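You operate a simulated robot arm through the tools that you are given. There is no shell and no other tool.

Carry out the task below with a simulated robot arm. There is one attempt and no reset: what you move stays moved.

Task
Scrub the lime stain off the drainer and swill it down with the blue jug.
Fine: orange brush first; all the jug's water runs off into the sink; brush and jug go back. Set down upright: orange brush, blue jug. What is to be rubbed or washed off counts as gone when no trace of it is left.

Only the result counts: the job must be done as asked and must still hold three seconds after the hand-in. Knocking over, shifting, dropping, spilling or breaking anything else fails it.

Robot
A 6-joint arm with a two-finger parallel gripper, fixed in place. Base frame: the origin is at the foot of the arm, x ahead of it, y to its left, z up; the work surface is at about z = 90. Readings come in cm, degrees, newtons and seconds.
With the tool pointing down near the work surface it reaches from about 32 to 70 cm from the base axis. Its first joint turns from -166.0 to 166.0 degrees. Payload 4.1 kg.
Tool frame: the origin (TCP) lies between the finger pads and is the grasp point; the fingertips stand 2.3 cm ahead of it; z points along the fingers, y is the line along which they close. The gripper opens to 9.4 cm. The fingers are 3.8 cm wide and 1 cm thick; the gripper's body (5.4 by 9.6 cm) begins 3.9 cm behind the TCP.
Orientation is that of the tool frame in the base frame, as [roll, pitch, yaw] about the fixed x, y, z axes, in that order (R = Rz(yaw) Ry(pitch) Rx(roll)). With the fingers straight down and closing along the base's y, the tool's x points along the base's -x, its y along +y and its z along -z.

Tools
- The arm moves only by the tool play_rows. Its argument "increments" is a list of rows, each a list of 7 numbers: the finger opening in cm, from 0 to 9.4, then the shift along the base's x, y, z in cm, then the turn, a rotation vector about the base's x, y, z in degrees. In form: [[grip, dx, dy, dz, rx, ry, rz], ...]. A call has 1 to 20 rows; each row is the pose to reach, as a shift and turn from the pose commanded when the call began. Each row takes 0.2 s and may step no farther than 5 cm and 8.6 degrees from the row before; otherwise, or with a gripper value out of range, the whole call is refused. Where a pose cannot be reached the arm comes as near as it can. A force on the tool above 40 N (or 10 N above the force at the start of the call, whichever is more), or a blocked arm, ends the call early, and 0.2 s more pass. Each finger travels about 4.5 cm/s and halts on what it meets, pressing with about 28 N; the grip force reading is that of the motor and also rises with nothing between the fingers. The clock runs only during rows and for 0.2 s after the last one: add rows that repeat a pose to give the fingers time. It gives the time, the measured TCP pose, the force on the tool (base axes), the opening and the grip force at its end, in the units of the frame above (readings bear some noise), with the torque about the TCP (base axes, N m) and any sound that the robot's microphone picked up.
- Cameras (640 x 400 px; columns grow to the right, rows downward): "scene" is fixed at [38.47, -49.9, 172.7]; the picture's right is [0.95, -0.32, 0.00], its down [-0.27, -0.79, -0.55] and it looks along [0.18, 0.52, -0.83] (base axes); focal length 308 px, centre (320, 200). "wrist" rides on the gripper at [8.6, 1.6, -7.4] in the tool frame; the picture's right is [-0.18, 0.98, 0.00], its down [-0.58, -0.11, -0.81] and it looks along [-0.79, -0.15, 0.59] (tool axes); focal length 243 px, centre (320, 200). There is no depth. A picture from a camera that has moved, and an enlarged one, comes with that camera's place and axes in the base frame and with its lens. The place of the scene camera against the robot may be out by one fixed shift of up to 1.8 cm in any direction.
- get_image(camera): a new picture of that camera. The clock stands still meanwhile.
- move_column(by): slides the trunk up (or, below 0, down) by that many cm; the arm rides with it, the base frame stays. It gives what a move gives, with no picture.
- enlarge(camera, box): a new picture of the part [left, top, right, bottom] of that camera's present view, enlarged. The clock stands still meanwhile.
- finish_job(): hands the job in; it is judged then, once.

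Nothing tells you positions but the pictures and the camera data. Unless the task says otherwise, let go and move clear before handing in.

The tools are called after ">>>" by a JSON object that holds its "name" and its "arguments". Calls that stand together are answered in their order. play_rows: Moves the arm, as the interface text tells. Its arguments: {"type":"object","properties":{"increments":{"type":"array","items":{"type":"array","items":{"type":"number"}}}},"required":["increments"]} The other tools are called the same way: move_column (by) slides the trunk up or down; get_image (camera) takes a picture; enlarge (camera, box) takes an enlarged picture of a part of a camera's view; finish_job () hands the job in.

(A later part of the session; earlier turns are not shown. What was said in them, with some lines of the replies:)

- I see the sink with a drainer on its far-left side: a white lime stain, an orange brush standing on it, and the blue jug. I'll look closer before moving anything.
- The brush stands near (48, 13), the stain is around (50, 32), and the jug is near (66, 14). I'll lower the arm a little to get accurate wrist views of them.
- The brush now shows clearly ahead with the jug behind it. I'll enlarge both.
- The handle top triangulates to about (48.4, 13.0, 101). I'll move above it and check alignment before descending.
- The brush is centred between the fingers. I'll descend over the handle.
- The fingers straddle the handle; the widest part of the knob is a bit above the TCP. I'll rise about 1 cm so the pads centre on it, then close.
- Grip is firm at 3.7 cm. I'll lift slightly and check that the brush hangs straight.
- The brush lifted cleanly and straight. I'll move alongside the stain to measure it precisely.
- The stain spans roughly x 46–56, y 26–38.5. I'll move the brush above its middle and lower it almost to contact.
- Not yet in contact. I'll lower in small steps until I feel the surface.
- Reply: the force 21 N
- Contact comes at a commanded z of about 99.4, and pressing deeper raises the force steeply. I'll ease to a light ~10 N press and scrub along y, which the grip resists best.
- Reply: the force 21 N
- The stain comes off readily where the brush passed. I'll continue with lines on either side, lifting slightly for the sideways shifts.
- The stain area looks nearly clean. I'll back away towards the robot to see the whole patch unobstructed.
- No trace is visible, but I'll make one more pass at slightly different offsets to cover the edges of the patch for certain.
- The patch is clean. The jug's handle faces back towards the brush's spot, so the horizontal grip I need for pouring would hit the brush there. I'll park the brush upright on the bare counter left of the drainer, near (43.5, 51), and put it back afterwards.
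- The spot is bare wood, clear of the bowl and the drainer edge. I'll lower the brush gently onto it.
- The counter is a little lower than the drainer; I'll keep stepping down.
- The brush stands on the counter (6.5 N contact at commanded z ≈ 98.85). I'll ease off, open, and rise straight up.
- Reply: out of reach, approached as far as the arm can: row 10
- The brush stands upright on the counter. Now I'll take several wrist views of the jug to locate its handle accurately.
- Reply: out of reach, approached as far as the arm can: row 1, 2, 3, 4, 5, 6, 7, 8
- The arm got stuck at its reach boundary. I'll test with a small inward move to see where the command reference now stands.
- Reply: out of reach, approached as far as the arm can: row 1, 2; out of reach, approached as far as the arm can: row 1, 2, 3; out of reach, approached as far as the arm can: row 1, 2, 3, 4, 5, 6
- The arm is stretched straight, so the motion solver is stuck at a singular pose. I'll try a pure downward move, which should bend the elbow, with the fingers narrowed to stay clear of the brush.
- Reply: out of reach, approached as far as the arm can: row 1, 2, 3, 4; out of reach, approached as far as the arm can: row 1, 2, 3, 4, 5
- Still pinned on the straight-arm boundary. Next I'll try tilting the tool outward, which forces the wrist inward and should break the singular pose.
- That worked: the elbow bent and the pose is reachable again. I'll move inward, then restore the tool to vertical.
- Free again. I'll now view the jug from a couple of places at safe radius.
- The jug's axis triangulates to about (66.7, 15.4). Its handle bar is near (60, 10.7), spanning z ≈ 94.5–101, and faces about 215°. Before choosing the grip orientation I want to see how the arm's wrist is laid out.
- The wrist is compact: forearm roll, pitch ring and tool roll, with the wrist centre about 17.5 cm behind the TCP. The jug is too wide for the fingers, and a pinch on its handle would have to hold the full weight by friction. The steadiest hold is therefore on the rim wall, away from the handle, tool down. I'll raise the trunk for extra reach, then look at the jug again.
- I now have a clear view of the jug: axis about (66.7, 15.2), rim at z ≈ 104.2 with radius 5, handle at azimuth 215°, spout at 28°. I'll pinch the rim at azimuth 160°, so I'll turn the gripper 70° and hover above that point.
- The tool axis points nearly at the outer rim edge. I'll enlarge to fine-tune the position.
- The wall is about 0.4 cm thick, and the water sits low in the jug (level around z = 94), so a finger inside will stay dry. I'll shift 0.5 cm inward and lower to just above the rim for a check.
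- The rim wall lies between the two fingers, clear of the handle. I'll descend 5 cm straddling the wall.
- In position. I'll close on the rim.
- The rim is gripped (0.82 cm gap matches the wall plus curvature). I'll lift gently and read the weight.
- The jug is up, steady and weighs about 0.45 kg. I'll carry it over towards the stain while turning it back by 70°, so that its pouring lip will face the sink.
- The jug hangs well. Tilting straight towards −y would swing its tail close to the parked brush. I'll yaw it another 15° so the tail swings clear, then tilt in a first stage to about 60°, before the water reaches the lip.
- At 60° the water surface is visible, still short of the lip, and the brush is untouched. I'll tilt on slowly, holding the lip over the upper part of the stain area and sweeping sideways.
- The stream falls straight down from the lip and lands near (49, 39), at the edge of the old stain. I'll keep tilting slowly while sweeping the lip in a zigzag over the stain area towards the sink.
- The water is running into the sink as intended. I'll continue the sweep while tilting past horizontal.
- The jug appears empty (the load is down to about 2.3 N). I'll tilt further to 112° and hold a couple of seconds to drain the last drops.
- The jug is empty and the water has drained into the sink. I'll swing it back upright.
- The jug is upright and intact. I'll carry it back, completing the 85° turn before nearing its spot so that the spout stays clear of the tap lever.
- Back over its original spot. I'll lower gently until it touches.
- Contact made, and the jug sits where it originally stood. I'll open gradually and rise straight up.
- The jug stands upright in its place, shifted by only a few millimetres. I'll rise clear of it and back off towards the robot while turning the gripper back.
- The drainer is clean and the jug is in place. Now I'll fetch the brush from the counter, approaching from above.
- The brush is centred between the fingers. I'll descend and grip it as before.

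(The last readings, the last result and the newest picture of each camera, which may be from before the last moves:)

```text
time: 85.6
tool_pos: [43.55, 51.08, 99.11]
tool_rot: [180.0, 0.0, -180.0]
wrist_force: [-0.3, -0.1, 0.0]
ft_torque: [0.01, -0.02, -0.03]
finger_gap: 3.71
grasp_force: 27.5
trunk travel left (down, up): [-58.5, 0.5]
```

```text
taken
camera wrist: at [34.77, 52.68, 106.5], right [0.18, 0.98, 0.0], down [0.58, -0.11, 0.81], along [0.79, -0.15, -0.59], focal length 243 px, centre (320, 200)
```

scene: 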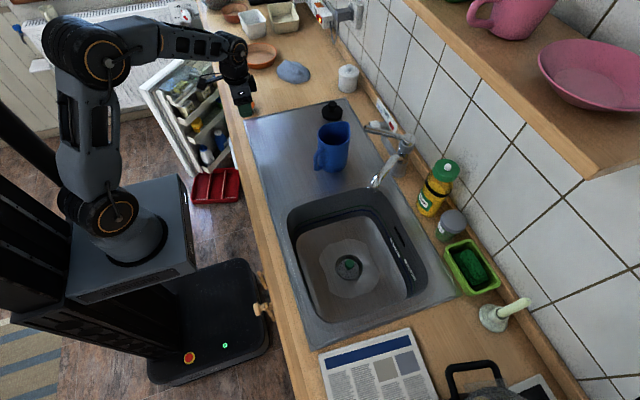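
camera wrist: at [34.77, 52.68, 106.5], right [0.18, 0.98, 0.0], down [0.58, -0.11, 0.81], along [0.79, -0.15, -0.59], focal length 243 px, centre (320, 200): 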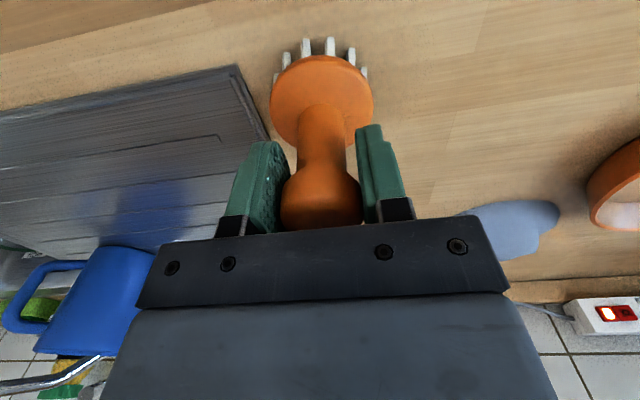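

Firm grip again. I'll lift it and carry it back to its original place at (48.7, 13.1).

>>> {"name": "play_rows", "arguments": {"increments": [[2, 0, 0, 1, 0, 0, 0], [2, 0, 0, 3.5, 0, 0, 0], [2, 0, -1, 6, 0, 0, 0], [2, 0.5, -5, 6.5, 0, 0, 0], [2, 1, -9.5, 6.5, 0, 0, 0], [2, 1.6, -14, 6.5, 0, 0, 0], [2, 2.3, -18.5, 6.5, 0, 0, 0], [2, 3, -23, 6.5, 0, 0, 0], [2, 3.7, -27.5, 6.5, 0, 0, 0], [2, 4.3, -32, 6.5, 0, 0, 0], [2, 4.9, -36, 6.5, 0, 0, 0], [2, 5.2, -37.87, 6.5, 0, 0, 0], [2, 5.2, -37.87, 6.5, 0, 0, 0]]}}

>>> {"name": "get_image", "arguments": {"camera": "wrist"}}

>>> {"name": "enlarge", "arguments": {"camera": "scene", "box": [230, 80, 400, 220]}}

```text
time: 88.4
tool_pos: [48.56, 12.92, 105.52]
tool_rot: [179.9, -0.1, -180.0]
wrist_force: [-0.1, -0.1, -0.6]
ft_torque: [0.02, 0.0, -0.03]
finger_gap: 3.7
grasp_force: 27.7
trunk travel left (down, up): [-58.5, 0.5]
```

```text
taken
camera wrist: at [39.81, 14.62, 113.01], right [0.18, 0.98, 0.0], down [0.58, -0.11, 0.81], along [0.79, -0.15, -0.59], focal length 243 px, centre (320, 200)
```

wrist: 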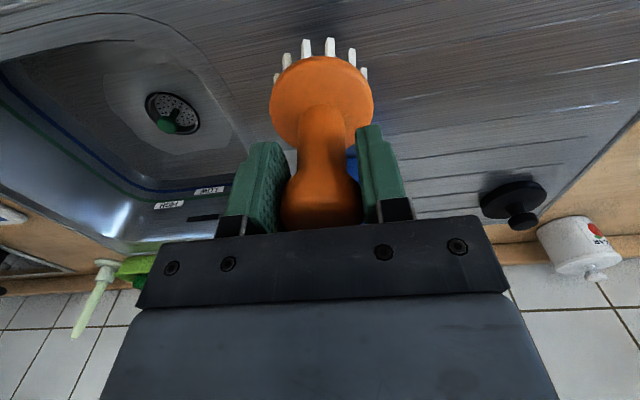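

```text
2.86 times, centred on (315, 150) of scene
camera zoom: at [38.47, -49.9, 172.7], right [0.95, -0.32, 0.0], down [-0.27, -0.79, -0.55], along [0.18, 0.52, -0.83], focal length 882 px, centre (334, 343)
```

zoom: 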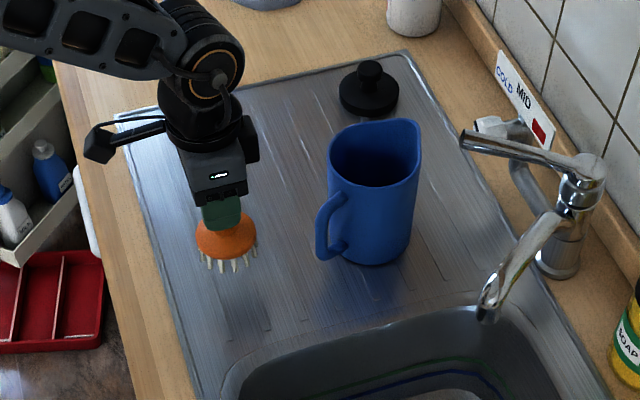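

Over its original spot. I'll lower it gently to contact.

>>> {"name": "play_rows", "arguments": {"increments": [[2, 0, 0, -2.5, 0, 0, 0], [2, 0, 0, -4.5, 0, 0, 0], [2, 0, 0, -5.6, 0, 0, 0], [2, 0, 0, -5.6, 0, 0, 0]]}}

>>> {"name": "play_rows", "arguments": {"increments": [[2, 0, 0, -0.15, 0, 0, 0], [2, 0, 0, -0.15, 0, 0, 0]]}}

>>> {"name": "play_rows", "arguments": {"increments": [[2, 0, 0, -0.12, 0, 0, 0], [2, 0, 0, -0.12, 0, 0, 0]]}}

```text
time: 89.4
tool_pos: [48.63, 13.11, 99.97]
tool_rot: [-180.0, 0.0, -180.0]
wrist_force: [0.0, -0.3, -0.8]
ft_torque: [0.0, 0.02, -0.01]
finger_gap: 3.72
grasp_force: 28.0
trunk travel left (down, up): [-58.5, 0.5]
```

```text
time: 90.0
tool_pos: [48.61, 13.19, 99.74]
tool_rot: [-179.9, -0.1, -180.0]
wrist_force: [-0.5, 0.1, 0.3]
ft_torque: [0.0, 0.01, 0.02]
finger_gap: 3.69
grasp_force: 27.5
trunk travel left (down, up): [-58.5, 0.5]
```

```text
time: 90.6
tool_pos: [48.72, 13.16, 99.76]
tool_rot: [179.9, 0.0, 179.9]
wrist_force: [0.3, -0.2, -0.4]
ft_torque: [0.02, 0.0, -0.03]
finger_gap: 3.68
grasp_force: 27.8
trunk travel left (down, up): [-58.5, 0.5]
```

>>> {"name": "play_rows", "arguments": {"increments": [[2, 0, 0, -0.12, 0, 0, 0], [2, 0, 0, -0.12, 0, 0, 0]]}}

>>> {"name": "play_rows", "arguments": {"increments": [[2, 0, 0, -0.1, 0, 0, 0], [2, 0, 0, -0.1, 0, 0, 0]]}}

```text
time: 91.2
tool_pos: [48.67, 13.15, 99.51]
tool_rot: [180.0, 0.0, 180.0]
wrist_force: [0.1, 0.1, 0.0]
ft_torque: [-0.01, 0.0, -0.01]
finger_gap: 3.71
grasp_force: 27.9
trunk travel left (down, up): [-58.5, 0.5]
```

```text
time: 91.8
tool_pos: [48.67, 13.08, 99.45]
tool_rot: [-180.0, -0.1, -180.0]
wrist_force: [0.8, 0.0, -1.1]
ft_torque: [0.0, 0.02, 0.01]
finger_gap: 3.72
grasp_force: 28.6
trunk travel left (down, up): [-58.5, 0.5]
```

>>> {"name": "play_rows", "arguments": {"increments": [[2, 0, 0, -0.1, 0, 0, 0], [2, 0, 0, -0.1, 0, 0, 0]]}}

>>> {"name": "play_rows", "arguments": {"increments": [[2, 0, 0, -0.1, 0, 0, 0], [2, 0, 0, -0.1, 0, 0, 0]]}}

```text
time: 92.4
tool_pos: [48.64, 13.15, 99.34]
tool_rot: [180.0, 0.0, -180.0]
wrist_force: [-0.6, 0.0, 4.7]
ft_torque: [-0.05, 0.09, -0.02]
finger_gap: 3.71
grasp_force: 27.9
trunk travel left (down, up): [-58.5, 0.5]
```

```text
time: 93.0
tool_pos: [48.69, 13.04, 99.4]
tool_rot: [-180.0, 0.3, 180.0]
wrist_force: [-0.8, 1.3, 15.2]
ft_torque: [0.12, 0.21, 0.06]
finger_gap: 3.7
grasp_force: 28.1
trunk travel left (down, up): [-58.5, 0.5]
```

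The brush is standing on the drainer. I'll ease off the pressure, release and rise clear.

>>> {"name": "play_rows", "arguments": {"increments": [[2, 0, 0, 0.14, 0, 0, 0], [3.7, 0, 0, 0.14, 0, 0, 0], [5, 0, 0, 0.14, 0, 0, 0], [6.5, 0, 0, 0.14, 0, 0, 0], [8, 0, 0, 0.14, 0, 0, 0], [8, 0, 0, 0.14, 0, 0, 0], [8, 0, 0, 2, 0, 0, 0], [8, 0, 0, 5, 0, 0, 0], [8, 0, 0, 9, 0, 0, 0], [8, -3, 0, 12, 0, 0, 0], [8, -7, 0, 14, 0, 0, 0], [8, -10, -2, 16, 0, 0, 0], [8, -12, -5, 18, 0, 0, 0], [8, -12, -5, 18, 0, 0, 0]]}}

>>> {"name": "get_image", "arguments": {"camera": "wrist"}}

>>> {"name": "get_image", "arguments": {"camera": "scene"}}

>>> {"name": "enlarge", "arguments": {"camera": "scene", "box": [230, 90, 430, 215]}}

```text
time: 96.0
tool_pos: [36.54, 8.18, 117.43]
tool_rot: [179.9, -0.1, -180.0]
wrist_force: [-0.8, 0.2, -0.2]
ft_torque: [0.04, 0.0, -0.02]
finger_gap: 7.99
grasp_force: 0.1
trunk travel left (down, up): [-58.5, 0.5]
```

```text
taken
camera wrist: at [27.86, 9.77, 124.82], right [0.18, 0.98, 0.0], down [0.58, -0.11, 0.81], along [0.79, -0.15, -0.59], focal length 243 px, centre (320, 200)
```

wrist: 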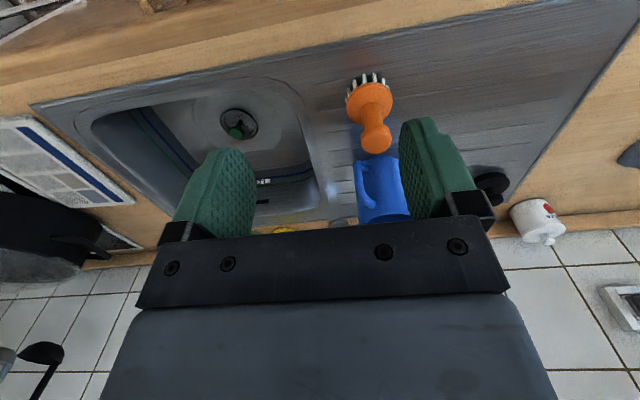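

```text
taken
```

scene: 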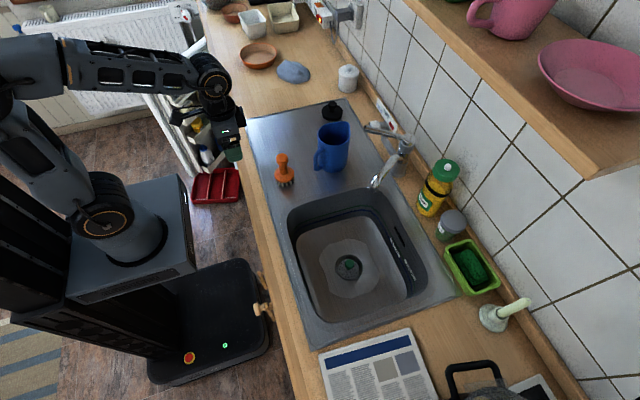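

```text
3.20 times, centred on (330, 152) of scene
camera zoom: at [38.47, -49.9, 172.7], right [0.95, -0.32, 0.0], down [-0.27, -0.79, -0.55], along [0.18, 0.52, -0.83], focal length 987 px, centre (288, 352)
```

zoom: 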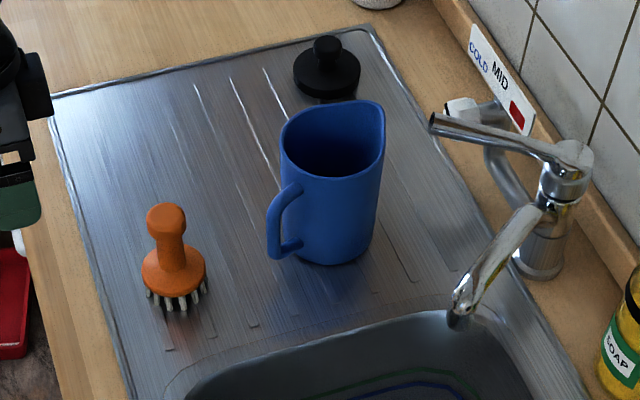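

Brush and jug stand where they started and the stain is gone. One last close check of the stain area, and of the counter where the brush was parked.

>>> {"name": "enlarge", "arguments": {"camera": "scene", "box": [235, 90, 315, 150]}}

>>> {"name": "enlarge", "arguments": {"camera": "wrist", "box": [380, 0, 640, 160]}}

>>> {"name": "enlarge", "arguments": {"camera": "scene", "box": [260, 180, 480, 317]}}

```text
6.67 times, centred on (275, 120) of scene
camera zoom: at [38.47, -49.9, 172.7], right [0.95, -0.32, 0.0], down [-0.27, -0.79, -0.55], along [0.18, 0.52, -0.83], focal length 2057 px, centre (620, 733)
```

zoom: 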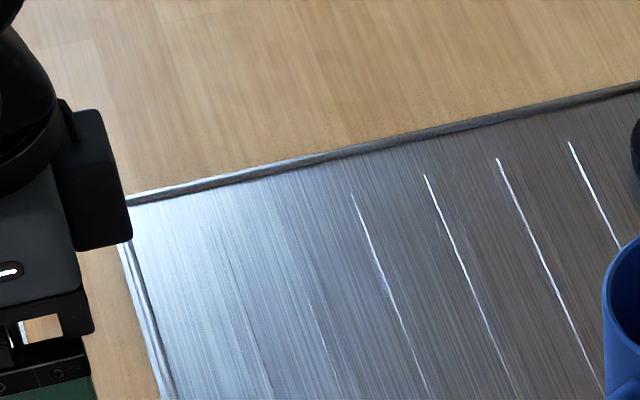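

```text
2.46 times, centred on (510, 80) of wrist
camera zoom: at [27.86, 9.77, 124.82], right [0.18, 0.98, 0.0], down [0.58, -0.11, 0.81], along [0.79, -0.15, -0.59], focal length 597 px, centre (-148, 495)
```

zoom: 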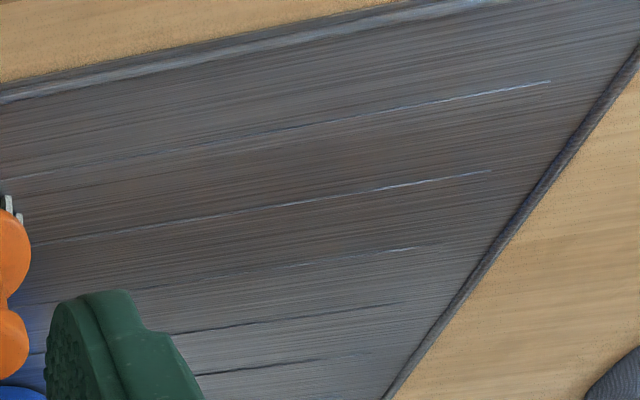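

```text
2.91 times, centred on (370, 248) of scene
camera zoom: at [38.47, -49.9, 172.7], right [0.95, -0.32, 0.0], down [-0.27, -0.79, -0.55], along [0.18, 0.52, -0.83], focal length 898 px, centre (174, 59)
```

zoom: 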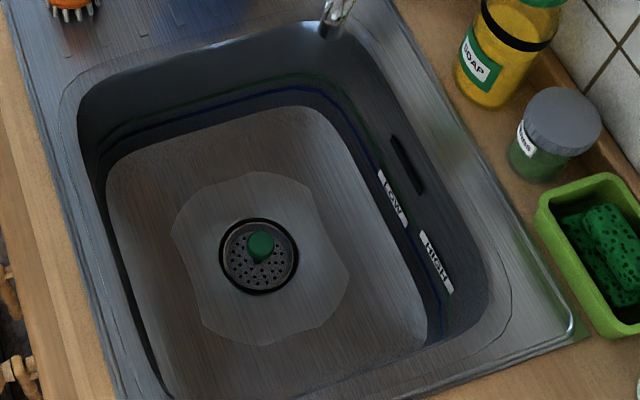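

The drainer shows no trace of lime, the water has gone down the sink, and the brush and jug stand upright in their places. The arm is clear, so I'm handing in.

>>> {"name": "finish_job", "arguments": {}}

```text
The job is handed in.
```

The lime stain is scrubbed off the drainer and rinsed down, and I've handed the job in. The last close-up pictures show no trace of it.

- **Scrubbing:** I used the orange brush first, going over the whole stain twice.
- **Rinsing:** I poured the blue jug out over the stain area until it was empty. In the pictures the water ran off into the sink and drained away.
- **Putting back:** Brush and jug both stand upright in their original spots. By the pictures the jug is within a few millimetres of where it started.

While handling the jug I parked the brush upright on the bare counter beside the drainer, so its wet bristles touched the wood there. I saw no mark in the final pictures. Nothing else was touched or moved, as far as the pictures show.
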